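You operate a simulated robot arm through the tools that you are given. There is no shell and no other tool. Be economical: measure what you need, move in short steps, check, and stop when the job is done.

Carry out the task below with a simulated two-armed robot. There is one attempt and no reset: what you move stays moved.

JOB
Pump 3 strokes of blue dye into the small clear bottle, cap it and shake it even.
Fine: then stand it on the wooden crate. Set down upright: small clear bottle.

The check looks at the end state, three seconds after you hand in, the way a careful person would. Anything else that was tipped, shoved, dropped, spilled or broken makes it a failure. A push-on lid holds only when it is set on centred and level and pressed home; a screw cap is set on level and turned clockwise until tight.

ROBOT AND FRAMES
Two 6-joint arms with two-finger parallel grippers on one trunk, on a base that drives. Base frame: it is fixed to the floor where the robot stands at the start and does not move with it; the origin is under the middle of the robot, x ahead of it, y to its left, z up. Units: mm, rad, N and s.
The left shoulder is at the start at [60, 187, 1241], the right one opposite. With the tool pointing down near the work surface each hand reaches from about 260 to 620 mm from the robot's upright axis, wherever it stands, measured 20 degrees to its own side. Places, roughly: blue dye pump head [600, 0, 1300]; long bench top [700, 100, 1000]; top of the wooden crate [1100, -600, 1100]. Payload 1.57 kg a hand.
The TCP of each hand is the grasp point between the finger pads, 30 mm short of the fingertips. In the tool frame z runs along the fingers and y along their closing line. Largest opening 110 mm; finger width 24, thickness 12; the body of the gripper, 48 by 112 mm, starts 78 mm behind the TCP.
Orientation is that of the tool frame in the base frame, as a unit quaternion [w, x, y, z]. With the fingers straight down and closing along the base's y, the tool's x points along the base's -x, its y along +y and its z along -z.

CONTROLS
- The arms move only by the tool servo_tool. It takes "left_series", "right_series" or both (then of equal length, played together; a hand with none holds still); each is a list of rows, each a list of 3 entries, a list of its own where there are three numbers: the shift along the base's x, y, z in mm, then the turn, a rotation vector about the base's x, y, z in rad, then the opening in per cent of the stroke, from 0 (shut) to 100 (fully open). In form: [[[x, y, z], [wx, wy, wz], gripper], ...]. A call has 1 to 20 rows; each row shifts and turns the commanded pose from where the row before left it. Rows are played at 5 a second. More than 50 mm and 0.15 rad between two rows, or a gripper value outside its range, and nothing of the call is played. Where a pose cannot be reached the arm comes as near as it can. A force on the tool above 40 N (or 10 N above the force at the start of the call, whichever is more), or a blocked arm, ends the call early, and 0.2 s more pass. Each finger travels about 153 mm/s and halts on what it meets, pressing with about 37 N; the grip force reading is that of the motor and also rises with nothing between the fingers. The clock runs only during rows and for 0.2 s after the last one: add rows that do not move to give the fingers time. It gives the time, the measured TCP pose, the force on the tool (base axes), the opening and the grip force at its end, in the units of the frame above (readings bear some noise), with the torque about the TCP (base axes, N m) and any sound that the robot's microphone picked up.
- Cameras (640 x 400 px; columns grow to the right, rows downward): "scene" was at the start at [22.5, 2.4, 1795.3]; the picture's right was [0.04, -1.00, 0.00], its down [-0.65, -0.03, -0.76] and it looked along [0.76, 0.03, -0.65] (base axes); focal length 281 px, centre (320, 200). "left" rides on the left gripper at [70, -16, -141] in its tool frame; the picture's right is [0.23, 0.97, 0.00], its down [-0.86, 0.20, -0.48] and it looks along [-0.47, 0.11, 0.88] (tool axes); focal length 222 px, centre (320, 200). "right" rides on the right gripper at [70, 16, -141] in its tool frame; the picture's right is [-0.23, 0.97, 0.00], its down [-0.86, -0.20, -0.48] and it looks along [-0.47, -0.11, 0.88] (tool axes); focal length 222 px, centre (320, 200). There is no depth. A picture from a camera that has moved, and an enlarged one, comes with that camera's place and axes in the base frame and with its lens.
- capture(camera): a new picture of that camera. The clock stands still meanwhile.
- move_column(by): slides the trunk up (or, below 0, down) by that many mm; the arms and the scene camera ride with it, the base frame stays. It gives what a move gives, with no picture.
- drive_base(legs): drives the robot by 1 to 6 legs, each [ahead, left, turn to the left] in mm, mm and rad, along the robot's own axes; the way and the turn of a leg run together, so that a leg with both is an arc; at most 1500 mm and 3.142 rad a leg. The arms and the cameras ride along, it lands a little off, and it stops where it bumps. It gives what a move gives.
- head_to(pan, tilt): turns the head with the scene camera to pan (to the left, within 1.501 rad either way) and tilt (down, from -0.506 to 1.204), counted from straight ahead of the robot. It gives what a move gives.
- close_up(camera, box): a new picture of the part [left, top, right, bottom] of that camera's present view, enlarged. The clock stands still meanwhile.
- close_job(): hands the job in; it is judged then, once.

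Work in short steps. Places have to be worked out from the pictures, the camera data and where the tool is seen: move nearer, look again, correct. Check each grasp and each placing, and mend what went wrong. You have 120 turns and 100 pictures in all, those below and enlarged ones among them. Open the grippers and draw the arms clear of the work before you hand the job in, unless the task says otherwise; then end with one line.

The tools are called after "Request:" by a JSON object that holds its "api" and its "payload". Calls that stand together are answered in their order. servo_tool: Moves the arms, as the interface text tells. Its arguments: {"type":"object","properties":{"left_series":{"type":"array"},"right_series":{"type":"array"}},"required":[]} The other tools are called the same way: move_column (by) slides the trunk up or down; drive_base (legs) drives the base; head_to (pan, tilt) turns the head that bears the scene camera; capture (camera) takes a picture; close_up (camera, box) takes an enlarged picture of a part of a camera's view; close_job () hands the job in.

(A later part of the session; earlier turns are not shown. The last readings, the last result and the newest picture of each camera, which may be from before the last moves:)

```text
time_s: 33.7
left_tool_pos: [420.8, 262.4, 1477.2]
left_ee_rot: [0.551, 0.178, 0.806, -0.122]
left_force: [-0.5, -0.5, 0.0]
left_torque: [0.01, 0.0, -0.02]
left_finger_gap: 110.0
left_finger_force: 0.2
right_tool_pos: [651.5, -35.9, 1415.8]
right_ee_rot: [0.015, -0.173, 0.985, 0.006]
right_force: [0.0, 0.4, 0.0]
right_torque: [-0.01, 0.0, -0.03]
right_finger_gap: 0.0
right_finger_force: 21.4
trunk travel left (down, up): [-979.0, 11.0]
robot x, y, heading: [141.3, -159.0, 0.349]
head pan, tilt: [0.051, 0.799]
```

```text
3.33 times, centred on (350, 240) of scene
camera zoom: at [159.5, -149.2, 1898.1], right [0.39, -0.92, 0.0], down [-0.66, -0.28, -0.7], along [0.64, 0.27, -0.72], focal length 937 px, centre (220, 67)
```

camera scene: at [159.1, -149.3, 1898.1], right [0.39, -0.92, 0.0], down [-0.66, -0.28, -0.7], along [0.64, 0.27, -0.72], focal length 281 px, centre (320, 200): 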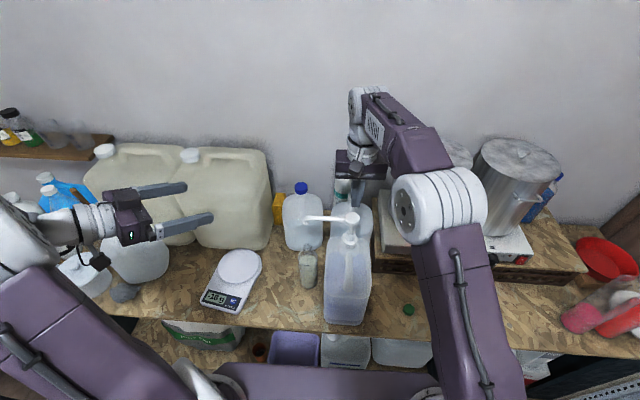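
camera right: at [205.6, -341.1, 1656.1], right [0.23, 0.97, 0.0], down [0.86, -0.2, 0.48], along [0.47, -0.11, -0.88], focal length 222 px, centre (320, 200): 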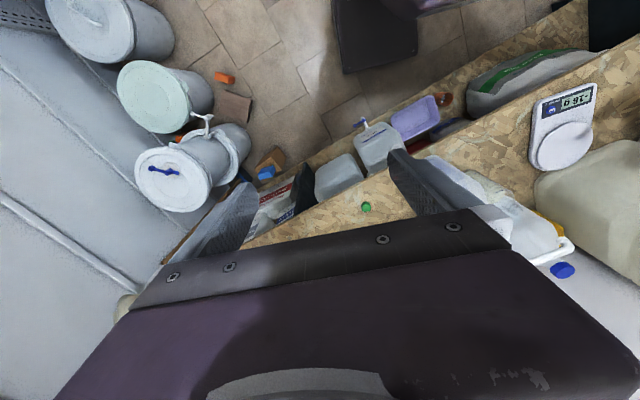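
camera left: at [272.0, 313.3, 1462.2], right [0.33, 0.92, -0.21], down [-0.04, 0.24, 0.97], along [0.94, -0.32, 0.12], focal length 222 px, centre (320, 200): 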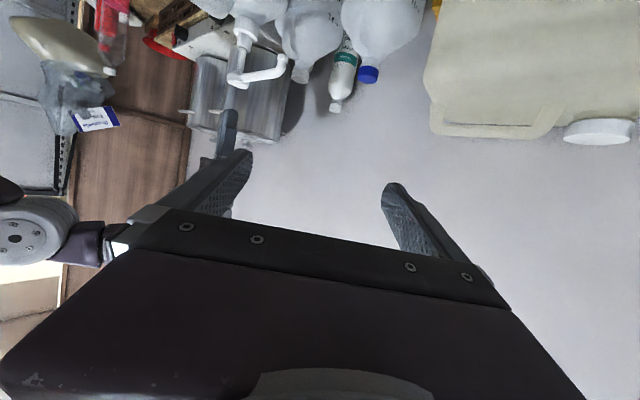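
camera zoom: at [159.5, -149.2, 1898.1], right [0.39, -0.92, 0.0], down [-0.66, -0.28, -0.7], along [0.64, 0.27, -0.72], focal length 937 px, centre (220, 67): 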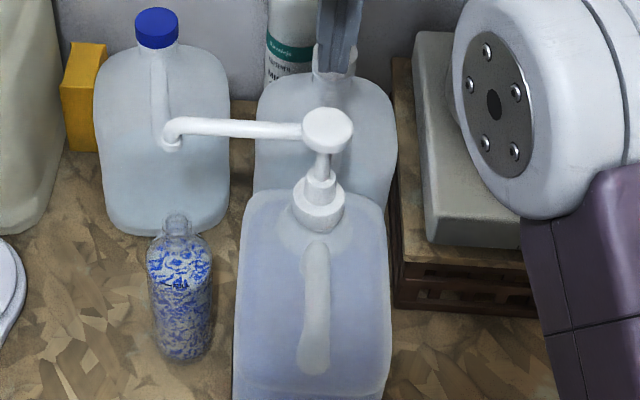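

Three full strokes are in, nothing spilled. Now I bring the left hand to a standoff beside the bottle (approach mostly from the left) and the right hand over to view the cap.

Request:
{"api": "servo_tool", "payload": {"left_series": [[[9, -7, -35], [0, 0, -0.11], 72], [[9, -7, -35], [0, 0, -0.11], 72], [[9, -7, -35], [0, 0, -0.11], 72], [[9, -7, -35], [0, 0, -0.11], 72], [[9, -7, -35], [0, 0, 0], 72], [[9, -7, -35], [0, 0, 0], 72], [[9, -7, -35], [0, 0, 0], 72], [[9, -7, -35], [0, 0, 0], 72], [[9, -7, -35], [0, 0, 0], 72], [[9, -7, -35], [0, 0, 0], 72], [[9, -7, -35], [0, 0, 0], 72], [[9, -4, -32], [0, 0, 0], 72], [[0, 0, 0], [0, 0, 0], 72]], "right_series": [[[-12, -39, 0], [0, 0, 0], 0], [[-12, -39, 0], [0, 0, 0], 0], [[-12, -39, 0], [0, 0, 0], 0], [[-12, -39, 0], [0, 0, 0], 0], [[-12, -39, 0], [0, 0, 0], 0], [[-12, -39, 0], [0, 0, 0], 0], [[-15, -39, 0], [0, 0, 0], 50], [[0, 0, -43], [0, 0, 0], 50], [[0, 0, -43], [0, 0, 0], 50], [[0, 0, -43], [0, 0, 0], 50], [[0, 0, -43], [0, 0, 0], 50], [[0, 0, -43], [0, 0, 0], 50], [[0, 0, 0], [0, 0, 0], 50]]}}

Request:
{"api": "capture", "payload": {"camera": "left"}}

Request:
{"api": "capture", "payload": {"camera": "right"}}

Request:
{"api": "capture", "payload": {"camera": "scene"}}

```text
time_s: 36.5
left_tool_pos: [529.3, 181.0, 1059.6]
left_ee_rot: [0.512, 0.35, 0.748, -0.238]
left_force: [-1.4, 0.3, 0.1]
left_torque: [-0.01, 0.01, 0.04]
left_finger_gap: 79.2
left_finger_force: 0.1
right_tool_pos: [563.4, -307.0, 1200.4]
right_ee_rot: [0.015, -0.173, 0.985, 0.006]
right_force: [-0.1, -0.3, 0.4]
right_torque: [0.0, 0.01, 0.01]
right_finger_gap: 55.0
right_finger_force: 0.1
trunk travel left (down, up): [-979.0, 11.0]
robot x, y, heading: [144.4, -156.3, 0.348]
head pan, tilt: [0.051, 0.799]
```

```text
64 pictures are left
camera left: at [416.5, 291.6, 1044.7], right [0.69, 0.69, -0.21], down [0.06, 0.23, 0.97], along [0.72, -0.69, 0.12], focal length 222 px, centre (320, 200)
```

left: 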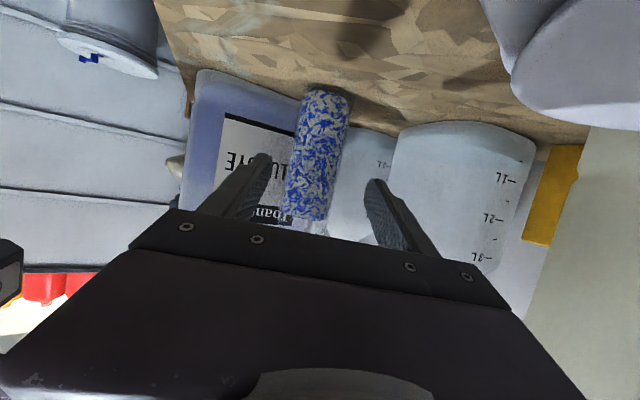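

```text
63 pictures are left
camera right: at [487.7, -318.0, 1338.8], right [-0.12, 0.99, 0.01], down [0.86, 0.09, 0.51], along [0.5, 0.07, -0.86], focal length 222 px, centre (320, 200)
```

right: 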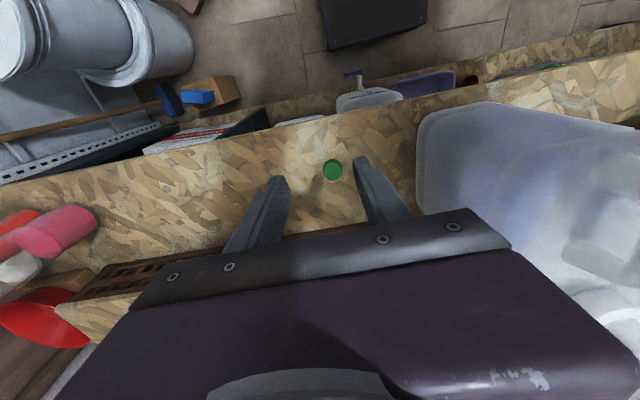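

```text
62 pictures are left
camera scene: at [158.5, -149.7, 1898.1], right [0.39, -0.92, 0.0], down [-0.66, -0.28, -0.7], along [0.64, 0.27, -0.72], focal length 281 px, centre (320, 200)
```

scene: 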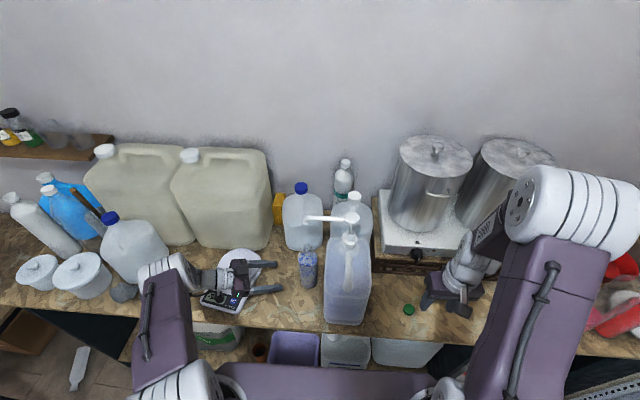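

The bottle is centred between the open left fingers; I advance the left hand to it, while the right hand (tilt corrected) goes above the cap.

Request:
{"api": "servo_tool", "payload": {"left_series": [[[16, -19, 0], [0, 0, 0], 72], [[16, -19, 0], [0, 0, 0], 72], [[16, -19, 0], [0, 0, 0], 72], [[16, -19, 0], [0, 0, 0], 72], [[14, -17, 0], [0, 0, 0], 72], [[0, 0, 0], [0, 0, 0], 72]], "right_series": [[[14, 6, -20], [-0.017, 0.028, 0], 50], [[14, 6, -20], [0, 0, 0], 50], [[14, 6, -20], [0, 0, 0], 50], [[14, 6, -20], [0, 0, 0], 50], [[13, 5, -20], [0, 0, 0], 50], [[12, 5, -20], [0, 0, 0], 50]]}}

Request:
{"api": "capture", "payload": {"camera": "left"}}

Request:
{"api": "capture", "payload": {"camera": "right"}}

Request:
{"api": "close_up", "payload": {"camera": "scene", "box": [250, 190, 470, 340]}}

```text
time_s: 37.9
left_tool_pos: [608.1, 88.6, 1060.2]
left_ee_rot: [0.512, 0.348, 0.748, -0.238]
left_force: [-0.4, -0.4, -0.3]
left_torque: [0.01, -0.02, -0.04]
left_finger_gap: 79.4
left_finger_force: 0.1
right_tool_pos: [646.5, -272.8, 1080.4]
right_ee_rot: [0.0, -0.173, 0.985, 0.0]
right_force: [0.0, 0.1, -0.3]
right_torque: [0.0, 0.01, 0.01]
right_finger_gap: 54.9
right_finger_force: 0.1
trunk travel left (down, up): [-979.0, 11.0]
robot x, y, heading: [139.4, -157.8, 0.349]
head pan, tilt: [0.051, 0.799]
```

```text
61 pictures are left
camera left: at [494.8, 198.2, 1045.0], right [0.69, 0.69, -0.21], down [0.07, 0.23, 0.97], along [0.72, -0.69, 0.12], focal length 222 px, centre (320, 200)
```

left: 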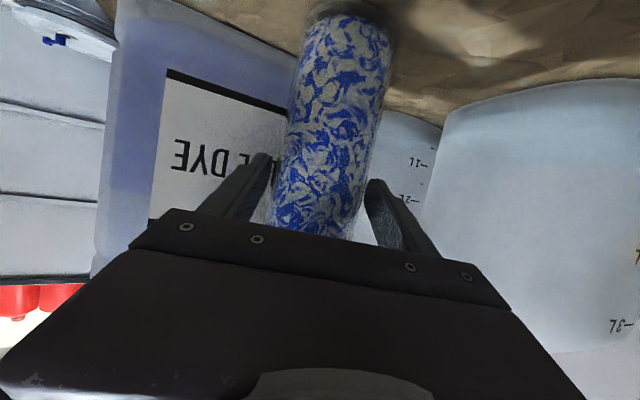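

```text
60 pictures are left
camera right: at [574.3, -281.5, 1221.3], right [-0.12, 0.99, 0.0], down [0.87, 0.1, 0.48], along [0.48, 0.06, -0.88], focal length 222 px, centre (320, 200)
```

right: 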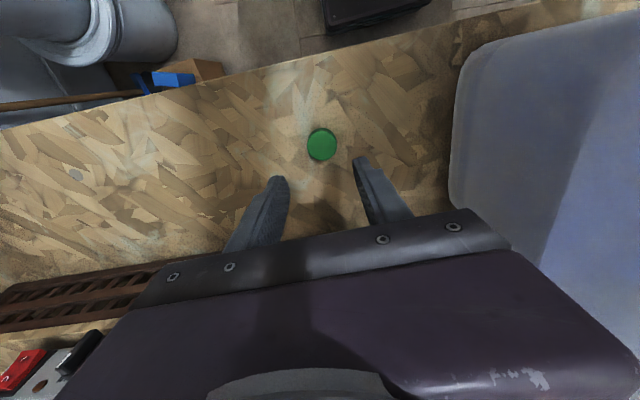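

```text
2.67 times, centred on (360, 265) of scene
camera zoom: at [159.5, -149.0, 1898.1], right [0.39, -0.92, 0.0], down [-0.66, -0.28, -0.7], along [0.64, 0.27, -0.72], focal length 750 px, centre (213, 27)
```

zoom: 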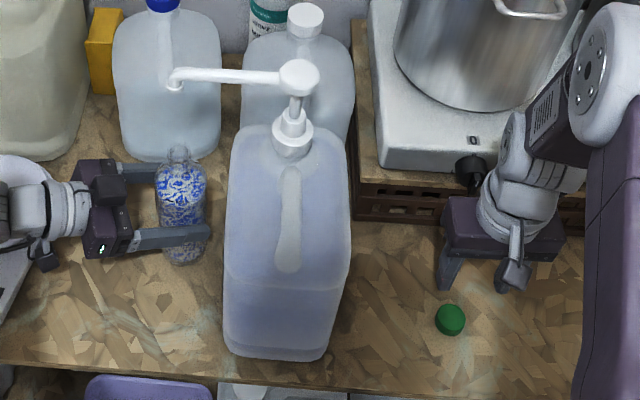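

Left fingers straddle the bottle evenly; I close them. The right hand goes lower above the cap.

Request:
{"api": "servo_tool", "payload": {"left_series": [[[0, 0, 0], [0, 0, 0], 50], [[0, 0, 0], [0, 0, 0], 30], [[0, 0, 0], [0, 0, 0], 0], [[0, 0, 0], [0, 0, 0], 0]], "right_series": [[[-3, 1.5, -20], [0, 0, 0], 50], [[0, 0, -20], [0, 0, 0], 50], [[0, 0, -20], [0, 0, 0], 50], [[0, 0, -15], [0, 0, 0], 50]]}}

Request:
{"api": "capture", "payload": {"camera": "right"}}

Request:
{"api": "close_up", "payload": {"camera": "scene", "box": [250, 190, 470, 340]}}

```text
time_s: 38.9
left_tool_pos: [607.2, 88.9, 1060.7]
left_ee_rot: [0.512, 0.349, 0.748, -0.238]
left_force: [-1.9, 1.1, 1.7]
left_torque: [-0.04, 0.3, -0.05]
left_finger_gap: 65.1
left_finger_force: 37.2
right_tool_pos: [642.0, -272.5, 1005.8]
right_ee_rot: [0.001, -0.173, 0.985, 0.001]
right_force: [-0.3, -0.5, 0.3]
right_torque: [0.02, 0.01, -0.03]
right_finger_gap: 55.0
right_finger_force: 0.1
trunk travel left (down, up): [-979.0, 11.0]
robot x, y, heading: [141.4, -159.5, 0.344]
head pan, tilt: [0.051, 0.799]
```

```text
58 pictures are left
camera right: at [570.8, -280.1, 1146.9], right [-0.12, 0.99, 0.0], down [0.87, 0.1, 0.48], along [0.48, 0.06, -0.88], focal length 222 px, centre (320, 200)
```

right: 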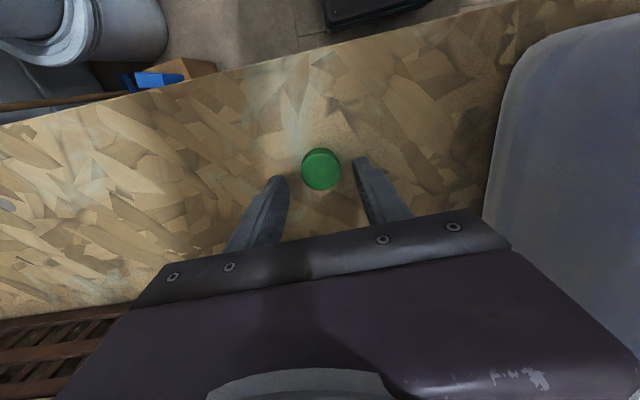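

```text
2.67 times, centred on (360, 265) of scene
camera zoom: at [158.7, -149.2, 1898.2], right [0.39, -0.92, 0.0], down [-0.66, -0.28, -0.7], along [0.64, 0.27, -0.72], focal length 750 px, centre (213, 27)
```

zoom: 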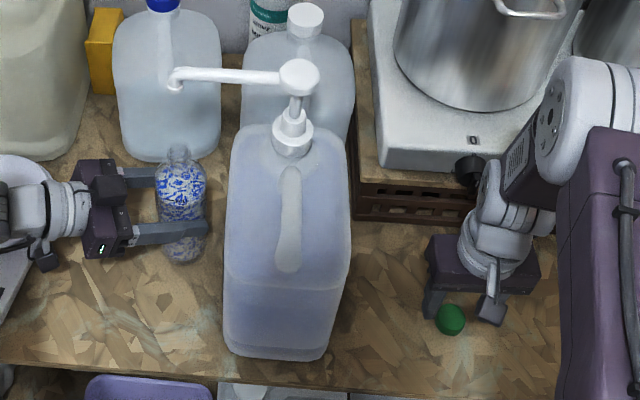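

Bottle is held (65 mm). The cap lies centred between the right fingers; I go down to just off the bench and look.

Request:
{"api": "servo_tool", "payload": {"right_series": [[[-1, 1, -8], [0, 0, 0], 50], [[0, 0, -8], [0, 0, 0], 50], [[0, 0, -6], [0, 0, 0], 50], [[0, 0, 0], [0, 0, 0], 50]]}}

Request:
{"api": "capture", "payload": {"camera": "right"}}

Request:
{"api": "close_up", "payload": {"camera": "scene", "box": [370, 250, 470, 330]}}

```text
time_s: 39.9
left_tool_pos: [606.0, 89.4, 1061.0]
left_ee_rot: [0.511, 0.35, 0.748, -0.238]
left_force: [-0.3, 1.7, 1.5]
left_torque: [-0.06, 0.11, -0.02]
left_finger_gap: 64.9
left_finger_force: 36.8
right_tool_pos: [642.0, -271.2, 984.0]
right_ee_rot: [0.0, -0.173, 0.985, 0.001]
right_force: [-0.1, 0.0, -0.1]
right_torque: [-0.02, -0.01, 0.0]
right_finger_gap: 55.0
right_finger_force: 0.0
trunk travel left (down, up): [-979.0, 11.0]
robot x, y, heading: [143.8, -158.7, 0.35]
head pan, tilt: [0.051, 0.799]
```

```text
56 pictures are left
camera right: at [569.9, -279.1, 1124.7], right [-0.12, 0.99, 0.0], down [0.87, 0.1, 0.48], along [0.48, 0.06, -0.88], focal length 222 px, centre (320, 200)
```

right: 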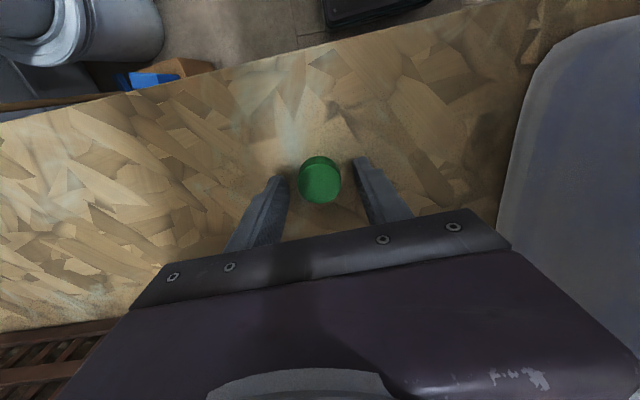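

```text
5.00 times, centred on (420, 290) of scene
camera zoom: at [158.7, -149.3, 1898.1], right [0.39, -0.92, 0.0], down [-0.66, -0.28, -0.7], along [0.64, 0.27, -0.72], focal length 1406 px, centre (-180, -250)
```

zoom: 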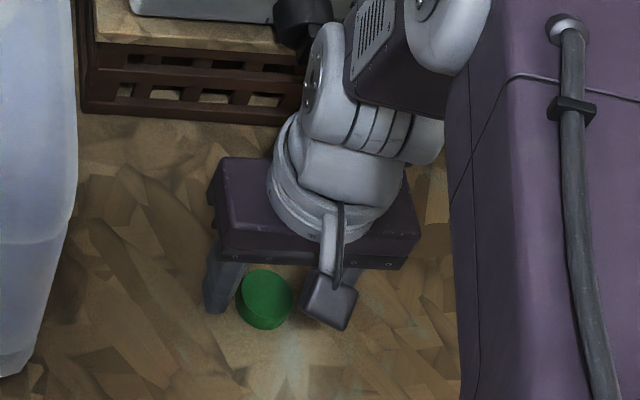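

Cap between the fingers. I go a bit lower, then close gently on it.

Request:
{"api": "servo_tool", "payload": {"right_series": [[[-1, 0, -3], [0, 0, 0], 50], [[0, 0, -3], [0, 0, 0], 50], [[0, 0, 0], [0, 0, 0], 50]]}}

Request:
{"api": "servo_tool", "payload": {"right_series": [[[0, 0, 0], [0, 0, 0], 35], [[0, 0, 0], [0, 0, 0], 28], [[0, 0, 0], [0, 0, 0], 20], [[0, 0, 0], [0, 0, 0], 10], [[0, 0, 0], [0, 0, 0], 10]]}}

Request:
{"api": "capture", "payload": {"camera": "right"}}

```text
time_s: 40.7
left_tool_pos: [604.5, 89.8, 1060.6]
left_ee_rot: [0.512, 0.349, 0.748, -0.238]
left_force: [-1.2, 0.1, -0.3]
left_torque: [0.01, 0.02, 0.0]
left_finger_gap: 64.8
left_finger_force: 37.0
right_tool_pos: [639.9, -270.6, 980.6]
right_ee_rot: [0.001, -0.173, 0.985, 0.001]
right_force: [0.1, -1.3, 28.0]
right_torque: [0.65, 0.58, 0.05]
right_finger_gap: 54.0
right_finger_force: 0.1
trunk travel left (down, up): [-979.0, 11.0]
robot x, y, heading: [145.9, -159.0, 0.35]
head pan, tilt: [0.051, 0.799]
```

```text
time_s: 41.7
left_tool_pos: [603.5, 92.4, 1059.5]
left_ee_rot: [0.512, 0.348, 0.748, -0.237]
left_force: [-0.6, 0.5, -0.2]
left_torque: [0.09, 0.03, -0.01]
left_finger_gap: 64.7
left_finger_force: 36.6
right_tool_pos: [639.5, -265.7, 979.4]
right_ee_rot: [0.0, -0.174, 0.985, 0.0]
right_force: [-5.7, 17.0, 19.9]
right_torque: [0.85, 0.46, -0.17]
right_finger_gap: 34.0
right_finger_force: 12.6
trunk travel left (down, up): [-979.0, 11.0]
robot x, y, heading: [143.6, -160.7, 0.349]
head pan, tilt: [0.051, 0.799]
stopped in row 4 (right hand): the force on the tool passed its limit (the readings are from after the stop); the commanded pose is now the measured one
```

```text
54 pictures are left
camera right: at [567.0, -274.1, 1120.6], right [-0.12, 0.99, 0.0], down [0.87, 0.11, 0.48], along [0.48, 0.06, -0.88], focal length 222 px, centre (320, 200)
```

right: 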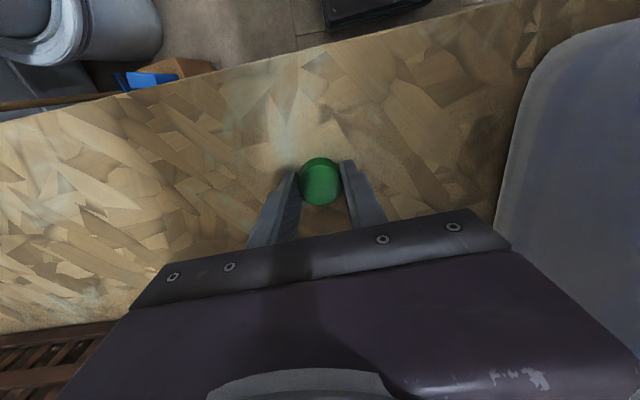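

The fingertips touched the bench; I ease up 2 mm and close on the cap.

Request:
{"api": "servo_tool", "payload": {"right_series": [[[0, 0, 2], [0, 0, 0], 30], [[0, 0, 0], [0, 0, 0], 20], [[0, 0, 0], [0, 0, 0], 5], [[0, 0, 0], [0, 0, 0], 0]]}}

Request:
{"api": "capture", "payload": {"camera": "right"}}

```text
time_s: 42.7
left_tool_pos: [607.1, 90.1, 1059.7]
left_ee_rot: [0.512, 0.348, 0.748, -0.237]
left_force: [-2.1, 1.8, 2.9]
left_torque: [0.0, 0.08, -0.01]
left_finger_gap: 64.8
left_finger_force: 37.3
right_tool_pos: [639.5, -268.8, 979.7]
right_ee_rot: [0.001, -0.174, 0.985, 0.0]
right_force: [-0.3, -0.3, -0.2]
right_torque: [-0.02, 0.01, 0.01]
right_finger_gap: 31.8
right_finger_force: 37.4
trunk travel left (down, up): [-979.0, 11.0]
robot x, y, heading: [141.0, -159.6, 0.35]
head pan, tilt: [0.051, 0.799]
```

```text
53 pictures are left
camera right: at [568.8, -277.5, 1120.9], right [-0.12, 0.99, 0.0], down [0.87, 0.1, 0.48], along [0.48, 0.06, -0.88], focal length 222 px, centre (320, 200)
```

right: 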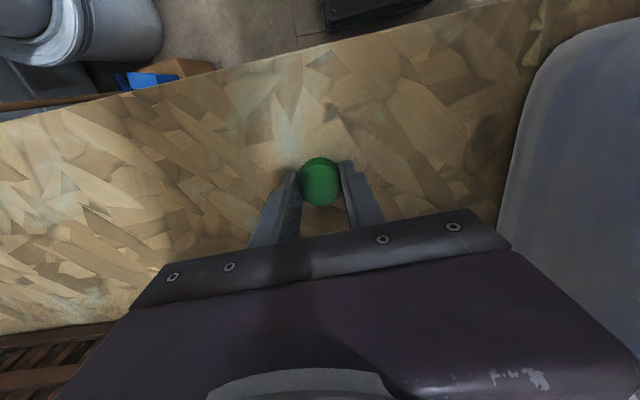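

Cap is held centred (31.8 mm). I lift the cap, and move the bottle out from under the spout to clear bench near the robot.

Request:
{"api": "servo_tool", "payload": {"left_series": [[[0, 0, 8], [0, 0, 0], 0], [[0, 0, 8], [0, 0, 0], 0], [[-28, 9, 0], [0, 0, 0], 0], [[-28, 9, 0], [0, 0, 0], 0], [[-28, 9, 0], [0, 0, 0], 0], [[-28, 9, 0], [0, 0, 0], 0], [[0, 0, 0], [0, 0, 0], 0]], "right_series": [[[0, 0, 10], [0, 0, 0], 0], [[0, 0, 40], [0, 0, 0], 0], [[0, 0, 40], [0, 0, 0], 0], [[0, 0, 45], [0, 0, 0], 0], [[0, 0, 45], [0, 0, 0], 0], [[0, 0, 45], [0, 0, 0], 0], [[0, 0, 45], [0, 0, 0], 0]]}}

Request:
{"api": "capture", "payload": {"camera": "right"}}

Request:
{"api": "capture", "payload": {"camera": "scene"}}

```text
time_s: 44.3
left_tool_pos: [501.7, 132.7, 1073.5]
left_ee_rot: [0.511, 0.348, 0.748, -0.24]
left_force: [0.2, 0.4, -5.4]
left_torque: [0.02, 0.04, 0.0]
left_finger_gap: 65.1
left_finger_force: 37.1
left hand out of reach, approached as far as the arm can: row 6
right_tool_pos: [639.2, -269.2, 1249.4]
right_ee_rot: [0.0, -0.174, 0.985, 0.0]
right_force: [0.1, 0.4, -0.1]
right_torque: [-0.02, 0.02, 0.01]
right_finger_gap: 31.7
right_finger_force: 36.8
trunk travel left (down, up): [-979.0, 11.0]
robot x, y, heading: [139.7, -161.6, 0.345]
head pan, tilt: [0.051, 0.799]
```

```text
52 pictures are left
camera right: at [567.4, -276.7, 1390.5], right [-0.12, 0.99, 0.0], down [0.87, 0.1, 0.48], along [0.47, 0.06, -0.88], focal length 222 px, centre (320, 200)
```

right: 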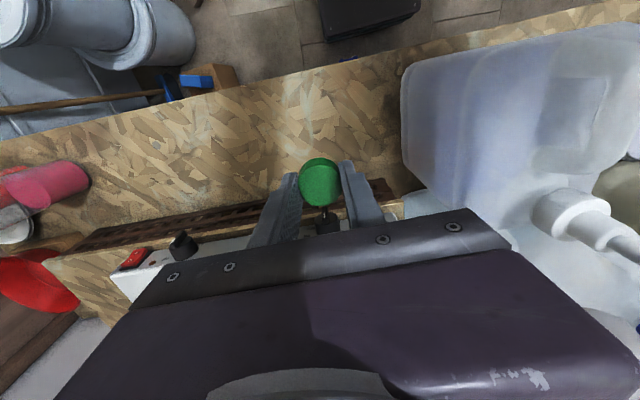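

```text
51 pictures are left
camera scene: at [158.4, -148.2, 1898.1], right [0.39, -0.92, 0.0], down [-0.66, -0.28, -0.7], along [0.64, 0.27, -0.72], focal length 281 px, centre (320, 200)
```

scene: 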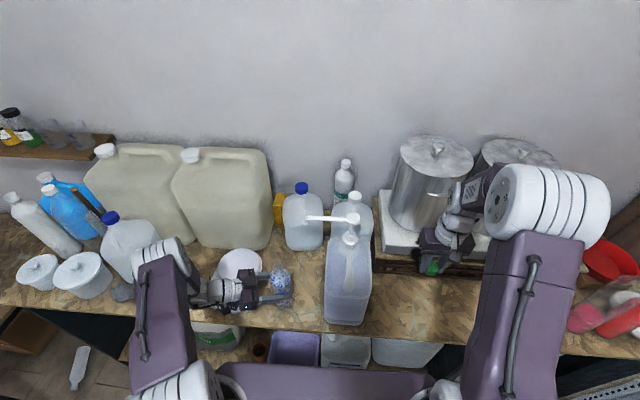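

The bottle hangs level in clear space. I set it down on the bench gently.

Request:
{"api": "servo_tool", "payload": {"left_series": [[[0, 0, -6], [0, 0, 0], 0], [[0, 0, -5], [0, 0, 0], 0], [[0, 0, -2], [0, 0, 0], 0], [[0, 0, -1.5], [0, 0, 0], 0], [[0, 0, 0], [0, 0, 0], 0]]}}

Request:
{"api": "close_up", "payload": {"camera": "scene", "box": [200, 220, 360, 330]}}

Request:
{"api": "capture", "payload": {"camera": "left"}}

```text
time_s: 45.5
left_tool_pos: [502.2, 134.0, 1060.8]
left_ee_rot: [0.512, 0.349, 0.748, -0.238]
left_force: [1.3, 0.5, 1.4]
left_torque: [-0.18, -0.13, 0.01]
left_finger_gap: 65.0
left_finger_force: 37.1
right_tool_pos: [639.2, -269.2, 1249.1]
right_ee_rot: [0.0, -0.174, 0.985, 0.0]
right_force: [0.1, 0.2, -1.0]
right_torque: [0.0, -0.06, -0.03]
right_finger_gap: 31.6
right_finger_force: 36.4
trunk travel left (down, up): [-979.0, 11.0]
robot x, y, heading: [144.9, -159.0, 0.346]
head pan, tilt: [0.051, 0.799]
```

```text
3.64 times, centred on (280, 275) of scene
camera zoom: at [159.6, -149.1, 1898.2], right [0.39, -0.92, 0.0], down [-0.66, -0.28, -0.7], along [0.64, 0.27, -0.72], focal length 1022 px, centre (466, -73)
```

zoom: 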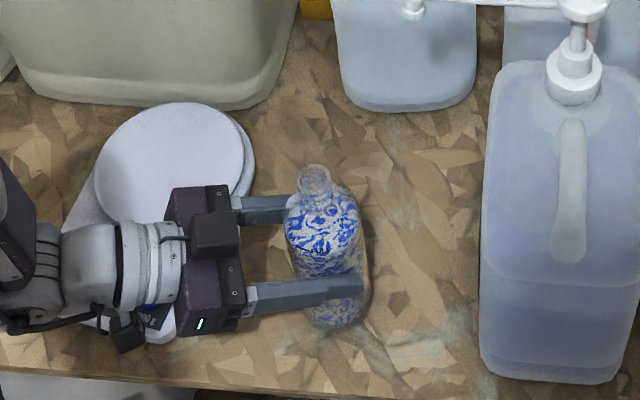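

```text
49 pictures are left
camera left: at [389.4, 242.6, 1045.3], right [0.69, 0.69, -0.21], down [0.06, 0.23, 0.97], along [0.72, -0.69, 0.12], focal length 222 px, centre (320, 200)
```

left: 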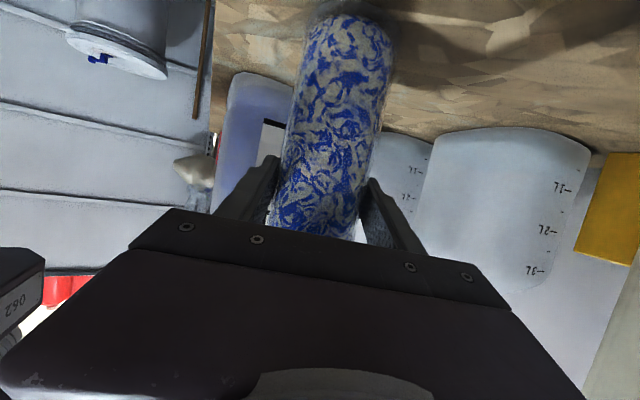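

The bottle stands on the bench, held. I bring the cap hand near the mouth to measure the mouth with the right camera too.

Request:
{"api": "servo_tool", "payload": {"right_series": [[[0, 0, 40], [0, 0, 0], 0], [[-20, 38, 0], [0, 0, 0], 0], [[-20, 38, 0], [0, 0, 0], 0], [[-20, 38, 0], [0, 0, 0], 0], [[-20, 38, 0], [0, 0, 0], 0], [[-18, 38, 0], [0, 0, 0], 0], [[-18, 38, 0], [0, 0, 0], 0], [[-18, 38, 0], [0, 0, 0], 0], [[-18, 38, 0], [0, 0, 0], 0], [[-16, 37, 0], [0, 0, 0], 0], [[-16, 36, 0], [0, 0, 0], 0], [[0, 0, 0], [0, 0, 0], 0]]}}

Request:
{"api": "capture", "payload": {"camera": "right"}}

Request:
{"api": "close_up", "payload": {"camera": "scene", "box": [200, 210, 360, 310]}}

```text
time_s: 48.1
left_tool_pos: [501.6, 133.3, 1059.7]
left_ee_rot: [0.511, 0.35, 0.748, -0.238]
left_force: [2.5, 2.8, 8.0]
left_torque: [-0.09, -0.22, 0.06]
left_finger_gap: 65.4
left_finger_force: 36.8
right_tool_pos: [456.4, 109.3, 1289.9]
right_ee_rot: [0.0, -0.174, 0.985, 0.001]
right_force: [0.7, 0.1, -0.2]
right_torque: [0.02, 0.01, -0.02]
right_finger_gap: 31.9
right_finger_force: 37.4
trunk travel left (down, up): [-979.0, 11.0]
robot x, y, heading: [141.8, -159.7, 0.348]
head pan, tilt: [0.051, 0.799]
```

```text
48 pictures are left
camera right: at [384.9, 100.4, 1430.5], right [-0.12, 0.99, 0.0], down [0.87, 0.1, 0.48], along [0.47, 0.06, -0.88], focal length 222 px, centre (320, 200)
```

right: 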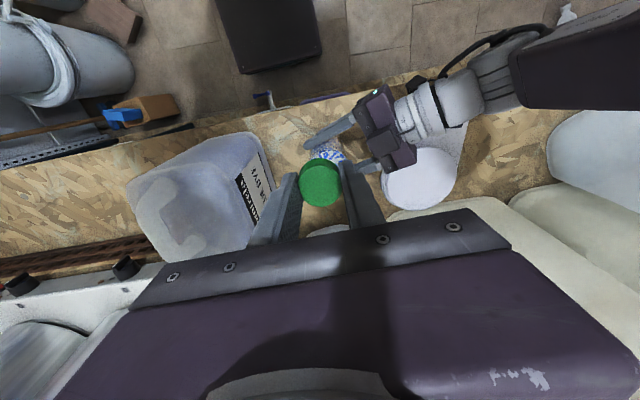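

```text
4.00 times, centred on (280, 260) of scene
camera zoom: at [158.8, -150.3, 1898.1], right [0.39, -0.92, 0.0], down [-0.66, -0.28, -0.7], along [0.64, 0.27, -0.72], focal length 1125 px, centre (480, -40)
```

zoom: 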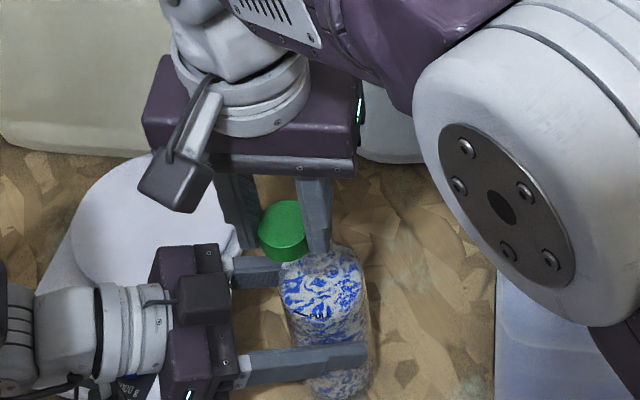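

The cap hides the mouth; I shift the right hand sideways for a clear view.

Request:
{"api": "servo_tool", "payload": {"right_series": [[[12, -35, 0], [0, 0, 0], 0], [[12, -35, 0], [0, 0, 0], 0], [[12, -35, 0], [0, 0, 0], 0], [[0, 0, 0], [0, 0, 0], 0]]}}

Request:
{"api": "close_up", "payload": {"camera": "right", "box": [280, 80, 480, 220]}}

Request:
{"api": "close_up", "payload": {"camera": "scene", "box": [220, 220, 340, 310]}}

```text
time_s: 49.1
left_tool_pos: [501.4, 133.8, 1059.4]
left_ee_rot: [0.512, 0.348, 0.748, -0.238]
left_force: [2.1, -0.3, 9.2]
left_torque: [0.12, 0.01, 0.07]
left_finger_gap: 65.1
left_finger_force: 37.3
right_tool_pos: [493.7, 2.0, 1289.4]
right_ee_rot: [0.0, -0.174, 0.985, 0.0]
right_force: [0.2, 0.6, -0.5]
right_torque: [-0.01, 0.02, -0.03]
right_finger_gap: 31.5
right_finger_force: 37.0
trunk travel left (down, up): [-979.0, 11.0]
robot x, y, heading: [145.3, -158.7, 0.349]
head pan, tilt: [0.051, 0.799]
```

```text
2.86 times, centred on (380, 150) of right
camera zoom: at [422.0, -5.1, 1430.7], right [-0.12, 0.99, 0.0], down [0.87, 0.1, 0.48], along [0.48, 0.06, -0.88], focal length 635 px, centre (149, 343)
```

zoom: 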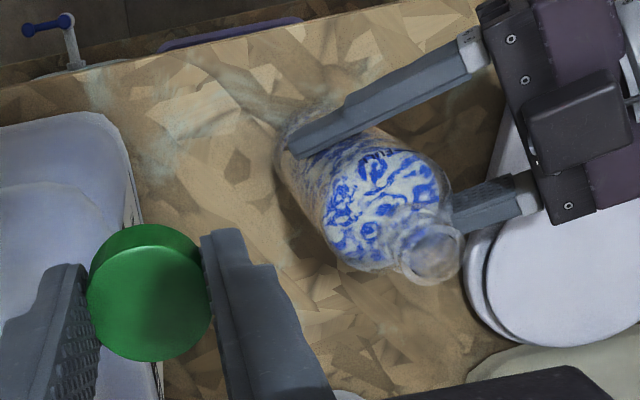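

```text
4.44 times, centred on (280, 265) of scene
camera zoom: at [158.8, -148.8, 1898.1], right [0.39, -0.92, 0.0], down [-0.66, -0.28, -0.7], along [0.64, 0.27, -0.72], focal length 1250 px, centre (498, -89)
```

zoom: 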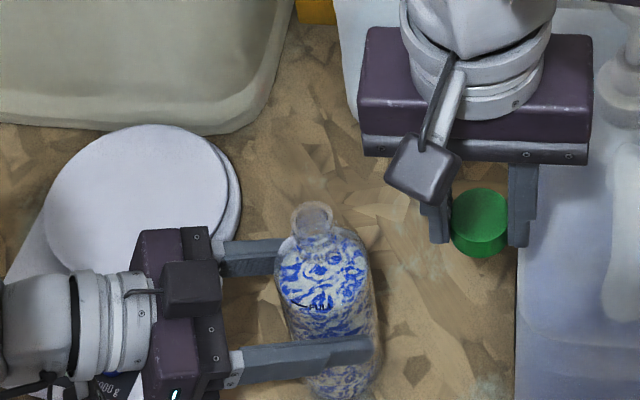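

The mouth is at ≈ (503, 122.5, 1183) from two consistent rays. I move the cap above it and wind the hand counter-clockwise first, to have range for the clockwise tightening.

Request:
{"api": "servo_tool", "payload": {"right_series": [[[2, 24, 0], [0, 0, 0.15], 0], [[2, 24, 0], [0, 0, 0.15], 0], [[2, 24, 0], [0, 0, 0.15], 0], [[2, 24, 0], [0, 0, 0.15], 0], [[2, 25, 0], [0, 0, 0.15], 0], [[0, 0, -15], [0, 0, 0.15], 0], [[0, 0, -15], [0, 0, 0.15], 0], [[0, 0, -15], [0, 0, 0.15], 0], [[0, 0, 0], [0, 0, 0], 0]]}}

Request:
{"api": "close_up", "payload": {"camera": "scene", "box": [220, 210, 340, 310]}}

Request:
{"api": "capture", "payload": {"camera": "right"}}

```text
time_s: 51.1
left_tool_pos: [501.8, 133.5, 1060.2]
left_ee_rot: [0.511, 0.349, 0.748, -0.238]
left_force: [1.0, 0.9, 6.0]
left_torque: [-0.18, 0.1, 0.04]
left_finger_gap: 65.1
left_finger_force: 37.0
right_tool_pos: [502.6, 122.4, 1245.2]
right_ee_rot: [0.0, -0.7, 0.714, 0.0]
right_force: [0.2, -0.1, 0.2]
right_torque: [-0.01, -0.03, -0.01]
right_finger_gap: 31.2
right_finger_force: 36.8
trunk travel left (down, up): [-979.0, 11.0]
robot x, y, heading: [142.3, -161.4, 0.35]
head pan, tilt: [0.051, 0.799]
```

```text
4.00 times, centred on (280, 260) of scene
camera zoom: at [158.7, -149.4, 1898.1], right [0.39, -0.92, 0.0], down [-0.66, -0.28, -0.7], along [0.64, 0.27, -0.72], focal length 1125 px, centre (480, -40)
```

zoom: 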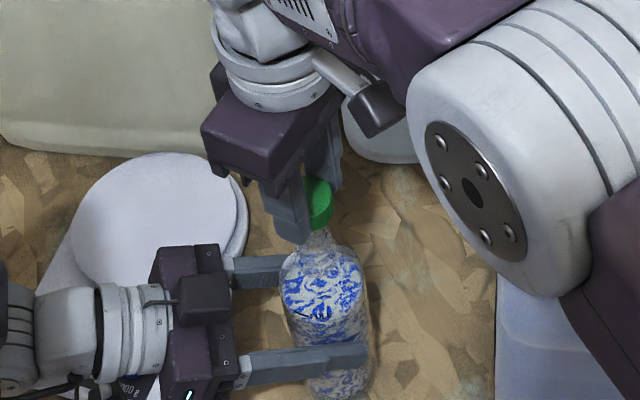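

```text
43 pictures are left
camera right: at [484.9, 54.4, 1385.6], right [-0.97, 0.25, 0.0], down [0.22, 0.85, 0.48], along [0.12, 0.46, -0.88], focal length 222 px, centre (320, 200)
```

right: 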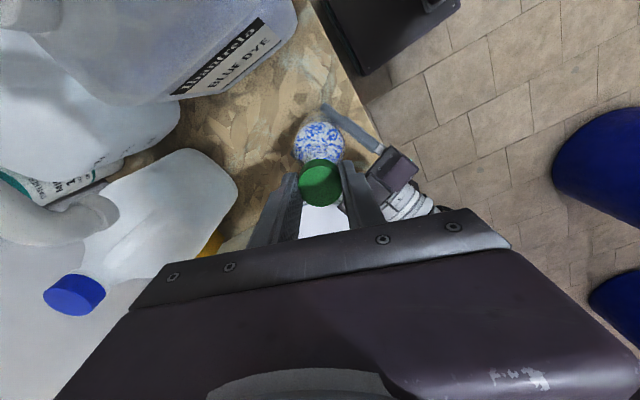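

The cap is aligned above the neck. I descend slowly until contact.

Request:
{"api": "servo_tool", "payload": {"right_series": [[[0.5, 0, -8], [0, 0, 0], 0], [[0, 0, -8], [0, 0, 0], 0], [[0, 0, -6], [0, 0, 0], 0], [[0, 0, -3], [0, 0, 0], 0], [[0, 0, -2], [0, 0, 0], 0], [[0, 0, 0], [0, 0, 0], 0]]}}

Request:
{"api": "close_up", "payload": {"camera": "scene", "box": [260, 230, 320, 290]}}

```text
time_s: 52.5
left_tool_pos: [501.2, 132.6, 1061.3]
left_ee_rot: [0.512, 0.348, 0.748, -0.238]
left_force: [-0.9, 0.3, 3.7]
left_torque: [-0.21, 0.21, 0.05]
left_finger_gap: 65.1
left_finger_force: 37.4
right_tool_pos: [502.2, 123.8, 1218.0]
right_ee_rot: [-0.001, -0.699, 0.715, 0.0]
right_force: [0.4, -0.3, -0.4]
right_torque: [0.0, 0.04, 0.01]
right_finger_gap: 31.5
right_finger_force: 36.8
trunk travel left (down, up): [-979.0, 11.0]
robot x, y, heading: [141.8, -158.8, 0.346]
head pan, tilt: [0.051, 0.799]
```

```text
6.67 times, centred on (290, 260) of scene
camera zoom: at [158.7, -149.3, 1898.1], right [0.39, -0.92, 0.0], down [-0.66, -0.28, -0.7], along [0.64, 0.27, -0.72], focal length 1874 px, centre (520, -200)
```

zoom: 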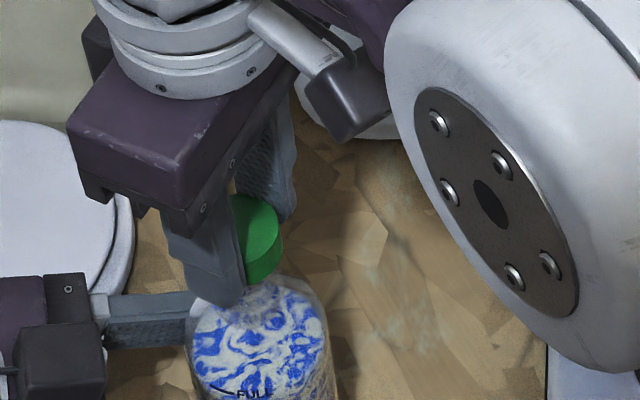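

No contact yet; I keep lowering in small steps.

Request:
{"api": "servo_tool", "payload": {"right_series": [[[0.5, -0.5, -2], [0, 0, 0], 0], [[0, 0, -2], [0, 0, 0], 0], [[0, 0, -2], [0, 0, 0], 0], [[0, 0, 0], [0, 0, 0], 0]]}}

```text
time_s: 53.5
left_tool_pos: [502.2, 132.4, 1060.6]
left_ee_rot: [0.512, 0.349, 0.748, -0.239]
left_force: [-0.8, -0.6, 3.2]
left_torque: [-0.17, 0.27, -0.03]
left_finger_gap: 65.2
left_finger_force: 36.7
right_tool_pos: [503.8, 123.3, 1212.0]
right_ee_rot: [0.001, -0.699, 0.715, 0.0]
right_force: [-0.5, -0.4, 0.5]
right_torque: [-0.01, -0.01, -0.01]
right_finger_gap: 31.7
right_finger_force: 36.8
trunk travel left (down, up): [-979.0, 11.0]
robot x, y, heading: [143.0, -155.9, 0.347]
head pan, tilt: [0.051, 0.799]
```

Request:
{"api": "servo_tool", "payload": {"right_series": [[[0, 0, -2], [0, 0, 0], 0], [[0, 0, -2], [0, 0, 0], 0], [[0, 0, -2], [0, 0, 0], 0], [[0, 0, 0], [0, 0, 0], 0]]}}

Request:
{"api": "close_up", "payload": {"camera": "right", "box": [260, 90, 400, 220]}}

```text
time_s: 54.5
left_tool_pos: [501.3, 133.2, 1059.6]
left_ee_rot: [0.511, 0.349, 0.749, -0.238]
left_force: [-0.9, -1.6, 1.7]
left_torque: [-0.22, 0.31, -0.05]
left_finger_gap: 65.2
left_finger_force: 36.8
right_tool_pos: [504.1, 122.0, 1206.2]
right_ee_rot: [0.0, -0.699, 0.715, 0.0]
right_force: [0.8, 0.1, -1.1]
right_torque: [-0.02, -0.01, 0.01]
right_finger_gap: 31.8
right_finger_force: 37.0
trunk travel left (down, up): [-979.0, 11.0]
robot x, y, heading: [142.1, -157.6, 0.345]
head pan, tilt: [0.051, 0.799]
```

```text
3.08 times, centred on (330, 155) of right
camera zoom: at [485.3, 54.2, 1346.4], right [-0.97, 0.25, 0.0], down [0.22, 0.85, 0.48], along [0.12, 0.46, -0.88], focal length 684 px, centre (289, 338)
```

zoom: 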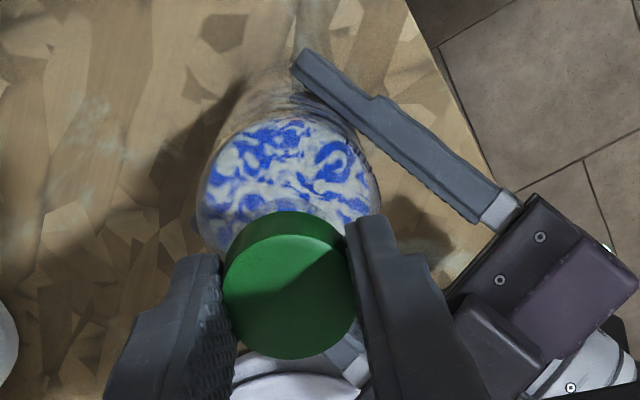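

Still no contact: the mouth is probably nearer 1170 and a few mm off. I lift a little, turn the hand back and compare cap and neck in the scene picture.

Request:
{"api": "servo_tool", "payload": {"right_series": [[[0, 0, 8], [0, 0, 0], 0], [[0, 0, 8], [0, 0, -0.15], 0], [[0, 0, 4], [0, 0, -0.15], 0], [[0, 0, 0], [0, 0, -0.15], 0], [[0, 0, 0], [0, 0, -0.15], 0], [[0, 0, 0], [0, 0, -0.15], 0], [[0, 0, 0], [0, 0, -0.15], 0], [[0, 0, 0], [0, 0, -0.15], 0], [[0, 0, 0], [0, 0, 0], 0]]}}

Request:
{"api": "close_up", "payload": {"camera": "scene", "box": [260, 230, 320, 290]}}

Request:
{"api": "close_up", "payload": {"camera": "right", "box": [260, 90, 400, 220]}}

```text
time_s: 56.5
left_tool_pos: [501.5, 132.5, 1061.0]
left_ee_rot: [0.512, 0.348, 0.749, -0.237]
left_force: [-1.2, -1.1, -0.7]
left_torque: [-0.17, 0.17, 0.03]
left_finger_gap: 65.4
left_finger_force: 36.6
right_tool_pos: [503.5, 122.3, 1225.0]
right_ee_rot: [0.0, -0.245, 0.97, 0.0]
right_force: [0.4, 0.1, -0.5]
right_torque: [0.03, 0.01, -0.01]
right_finger_gap: 31.7
right_finger_force: 36.9
trunk travel left (down, up): [-979.0, 11.0]
robot x, y, heading: [142.9, -161.7, 0.348]
head pan, tilt: [0.051, 0.799]
```

```text
6.67 times, centred on (290, 260) of scene
camera zoom: at [158.9, -149.2, 1898.1], right [0.39, -0.92, 0.0], down [-0.66, -0.28, -0.7], along [0.64, 0.27, -0.72], focal length 1874 px, centre (520, -200)
```

zoom: 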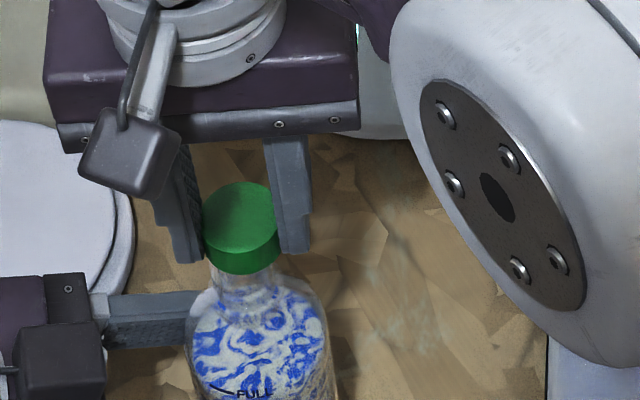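

```text
3.08 times, centred on (330, 155) of right
camera zoom: at [434.1, 104.6, 1366.6], right [-0.26, 0.96, 0.0], down [0.85, 0.23, 0.48], along [0.46, 0.13, -0.88], focal length 684 px, centre (289, 338)
```

zoom: 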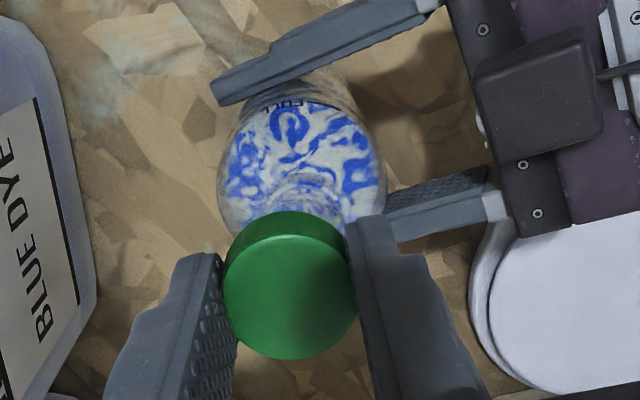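

Both views agree: the neck is about (+2, +5) mm off from the cap. I shift, wind the hand counter-clockwise again, and check.

Request:
{"api": "servo_tool", "payload": {"right_series": [[[2, 5.2, 0], [0, 0, 0.15], 0], [[0, 0, 0], [0, 0, 0.15], 0], [[0, 0, 0], [0, 0, 0.15], 0], [[0, 0, 0], [0, 0, 0.15], 0], [[0, 0, 0], [0, 0, 0.15], 0], [[0, 0, 0], [0, 0, 0.15], 0], [[0, 0, 0], [0, 0, 0.15], 0], [[0, 0, 0], [0, 0, 0], 0]]}}

Request:
{"api": "close_up", "payload": {"camera": "right", "box": [260, 90, 400, 220]}}

```text
time_s: 58.3
left_tool_pos: [501.0, 133.1, 1060.0]
left_ee_rot: [0.511, 0.348, 0.749, -0.238]
left_force: [-1.4, -0.4, 0.5]
left_torque: [-0.15, 0.23, -0.03]
left_finger_gap: 65.1
left_finger_force: 36.8
right_tool_pos: [505.8, 129.6, 1226.9]
right_ee_rot: [0.001, -0.7, 0.714, -0.001]
right_force: [0.2, 0.2, 0.4]
right_torque: [0.0, 0.02, -0.01]
right_finger_gap: 31.7
right_finger_force: 37.1
trunk travel left (down, up): [-979.0, 11.0]
robot x, y, heading: [147.5, -159.6, 0.351]
head pan, tilt: [0.051, 0.799]
```

```text
3.08 times, centred on (330, 155) of right
camera zoom: at [487.6, 59.4, 1366.6], right [-0.97, 0.25, 0.0], down [0.22, 0.85, 0.48], along [0.12, 0.46, -0.88], focal length 684 px, centre (289, 338)
```

zoom: 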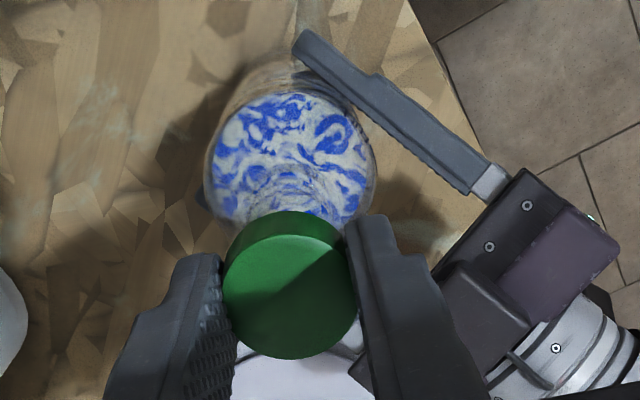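

Aligned. I lower in small steps until the cap meets the neck.

Request:
{"api": "servo_tool", "payload": {"right_series": [[[0, 0, -8], [0, 0, 0], 0], [[0, 0, -8], [0, 0, 0], 0], [[0, 0, -4], [0, 0, 0], 0], [[0, 0, -2], [0, 0, 0], 0], [[0, 0, -2], [0, 0, 0], 0], [[0, 0, -2], [0, 0, 0], 0], [[0, 0, 0], [0, 0, 0], 0]]}}

```text
time_s: 59.9
left_tool_pos: [500.9, 133.3, 1059.5]
left_ee_rot: [0.512, 0.349, 0.748, -0.238]
left_force: [-0.5, -0.7, 0.4]
left_torque: [-0.13, 0.23, 0.03]
left_finger_gap: 64.6
left_finger_force: 37.6
right_tool_pos: [504.7, 128.1, 1199.9]
right_ee_rot: [-0.001, -0.699, 0.715, 0.0]
right_force: [0.0, 0.3, -0.1]
right_torque: [-0.01, 0.01, -0.04]
right_finger_gap: 31.8
right_finger_force: 36.6
trunk travel left (down, up): [-979.0, 11.0]
robot x, y, heading: [143.7, -159.3, 0.353]
head pan, tilt: [0.051, 0.799]
```

Request:
{"api": "servo_tool", "payload": {"right_series": [[[0, 0, -2], [0, 0, 0], 0], [[0, 0, -2], [0, 0, 0], 0], [[0, 0, -2], [0, 0, 0], 0], [[0, 0, 0], [0, 0, 0], 0]]}}

Request:
{"api": "close_up", "payload": {"camera": "scene", "box": [260, 230, 320, 290]}}

Request:
{"api": "close_up", "payload": {"camera": "right", "box": [260, 90, 400, 220]}}

```text
time_s: 60.9
left_tool_pos: [502.7, 132.8, 1059.3]
left_ee_rot: [0.511, 0.349, 0.749, -0.238]
left_force: [-1.4, 0.2, 0.6]
left_torque: [-0.23, 0.26, 0.01]
left_finger_gap: 65.2
left_finger_force: 37.1
right_tool_pos: [505.6, 129.1, 1195.0]
right_ee_rot: [0.0, -0.699, 0.715, 0.0]
right_force: [-0.3, -0.4, 0.7]
right_torque: [-0.05, 0.02, -0.03]
right_finger_gap: 31.8
right_finger_force: 37.2
trunk travel left (down, up): [-979.0, 11.0]
robot x, y, heading: [139.0, -160.5, 0.349]
head pan, tilt: [0.051, 0.799]
```

```text
6.67 times, centred on (290, 260) of scene
camera zoom: at [158.9, -149.3, 1898.1], right [0.39, -0.92, 0.0], down [-0.66, -0.28, -0.7], along [0.64, 0.27, -0.72], focal length 1874 px, centre (520, -200)
```

zoom: 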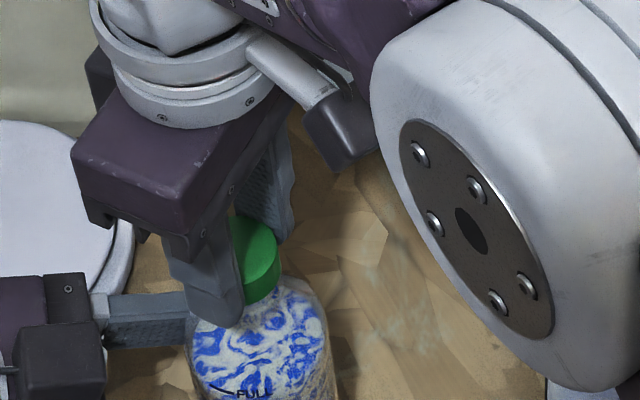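

```text
3.08 times, centred on (330, 155) of right
camera zoom: at [487.3, 59.4, 1334.7], right [-0.97, 0.25, 0.0], down [0.22, 0.85, 0.48], along [0.12, 0.46, -0.88], focal length 684 px, centre (289, 338)
```

zoom: 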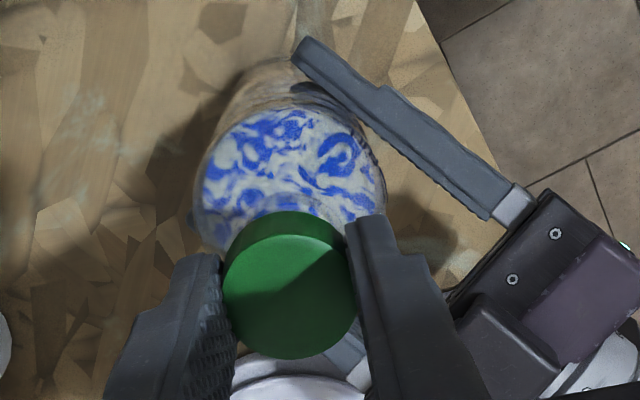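

No force yet — the cap skirt may be sliding over the neck. I continue in small steps.

Request:
{"api": "servo_tool", "payload": {"right_series": [[[0, -0.5, -2], [0, 0, 0], 0], [[0, 0, -2], [0, 0, 0], 0], [[0, 0, -2], [0, 0, 0], 0], [[0, 0, 0], [0, 0, 0], 0]]}}

Request:
{"api": "servo_tool", "payload": {"right_series": [[[0, 0, -1.5], [0, 0, 0], 0], [[0, 0, -1.5], [0, 0, 0], 0], [[0, 0, 0], [0, 0, 0], 0]]}}

Request:
{"api": "close_up", "payload": {"camera": "scene", "box": [250, 230, 330, 290]}}

```text
time_s: 61.9
left_tool_pos: [501.5, 133.6, 1059.0]
left_ee_rot: [0.512, 0.348, 0.749, -0.236]
left_force: [8.4, 7.6, -13.9]
left_torque: [-1.11, 0.4, 0.24]
left_finger_gap: 64.9
left_finger_force: 37.2
right_tool_pos: [505.9, 128.3, 1188.9]
right_ee_rot: [0.0, -0.699, 0.715, 0.0]
right_force: [-7.5, -8.3, 27.5]
right_torque: [-0.25, 0.17, -0.02]
right_finger_gap: 31.8
right_finger_force: 36.6
trunk travel left (down, up): [-979.0, 11.0]
robot x, y, heading: [146.2, -160.5, 0.348]
head pan, tilt: [0.051, 0.799]
```

```text
time_s: 62.3
left_tool_pos: [502.3, 134.2, 1060.0]
left_ee_rot: [0.512, 0.347, 0.75, -0.236]
left_force: [3.9, 1.1, -1.6]
left_torque: [-0.86, 0.19, 0.13]
left_finger_gap: 65.1
left_finger_force: 37.5
right_tool_pos: [505.5, 128.1, 1189.1]
right_ee_rot: [0.003, -0.7, 0.714, 0.001]
right_force: [-2.7, -3.8, 16.9]
right_torque: [-0.19, 0.13, -0.03]
right_finger_gap: 31.6
right_finger_force: 37.0
trunk travel left (down, up): [-979.0, 11.0]
robot x, y, heading: [143.6, -157.6, 0.346]
head pan, tilt: [0.051, 0.799]
stopped in row 2 (right hand): the force on the tool passed its limit (the readings are from after the stop); the commanded pose is now the measured one
```

```text
6.67 times, centred on (290, 260) of scene
camera zoom: at [157.5, -151.2, 1898.1], right [0.39, -0.92, 0.0], down [-0.66, -0.28, -0.7], along [0.64, 0.27, -0.72], focal length 1874 px, centre (520, -200)
```

zoom: 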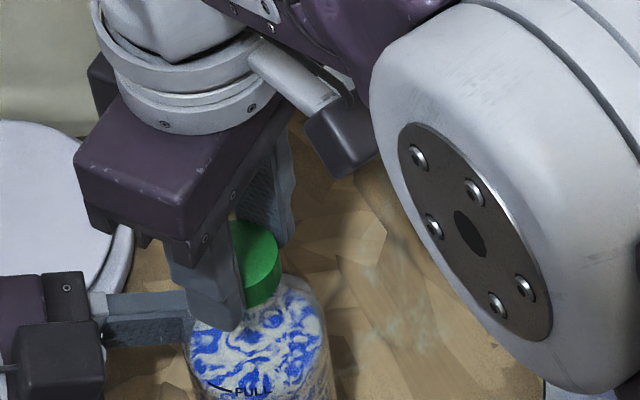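

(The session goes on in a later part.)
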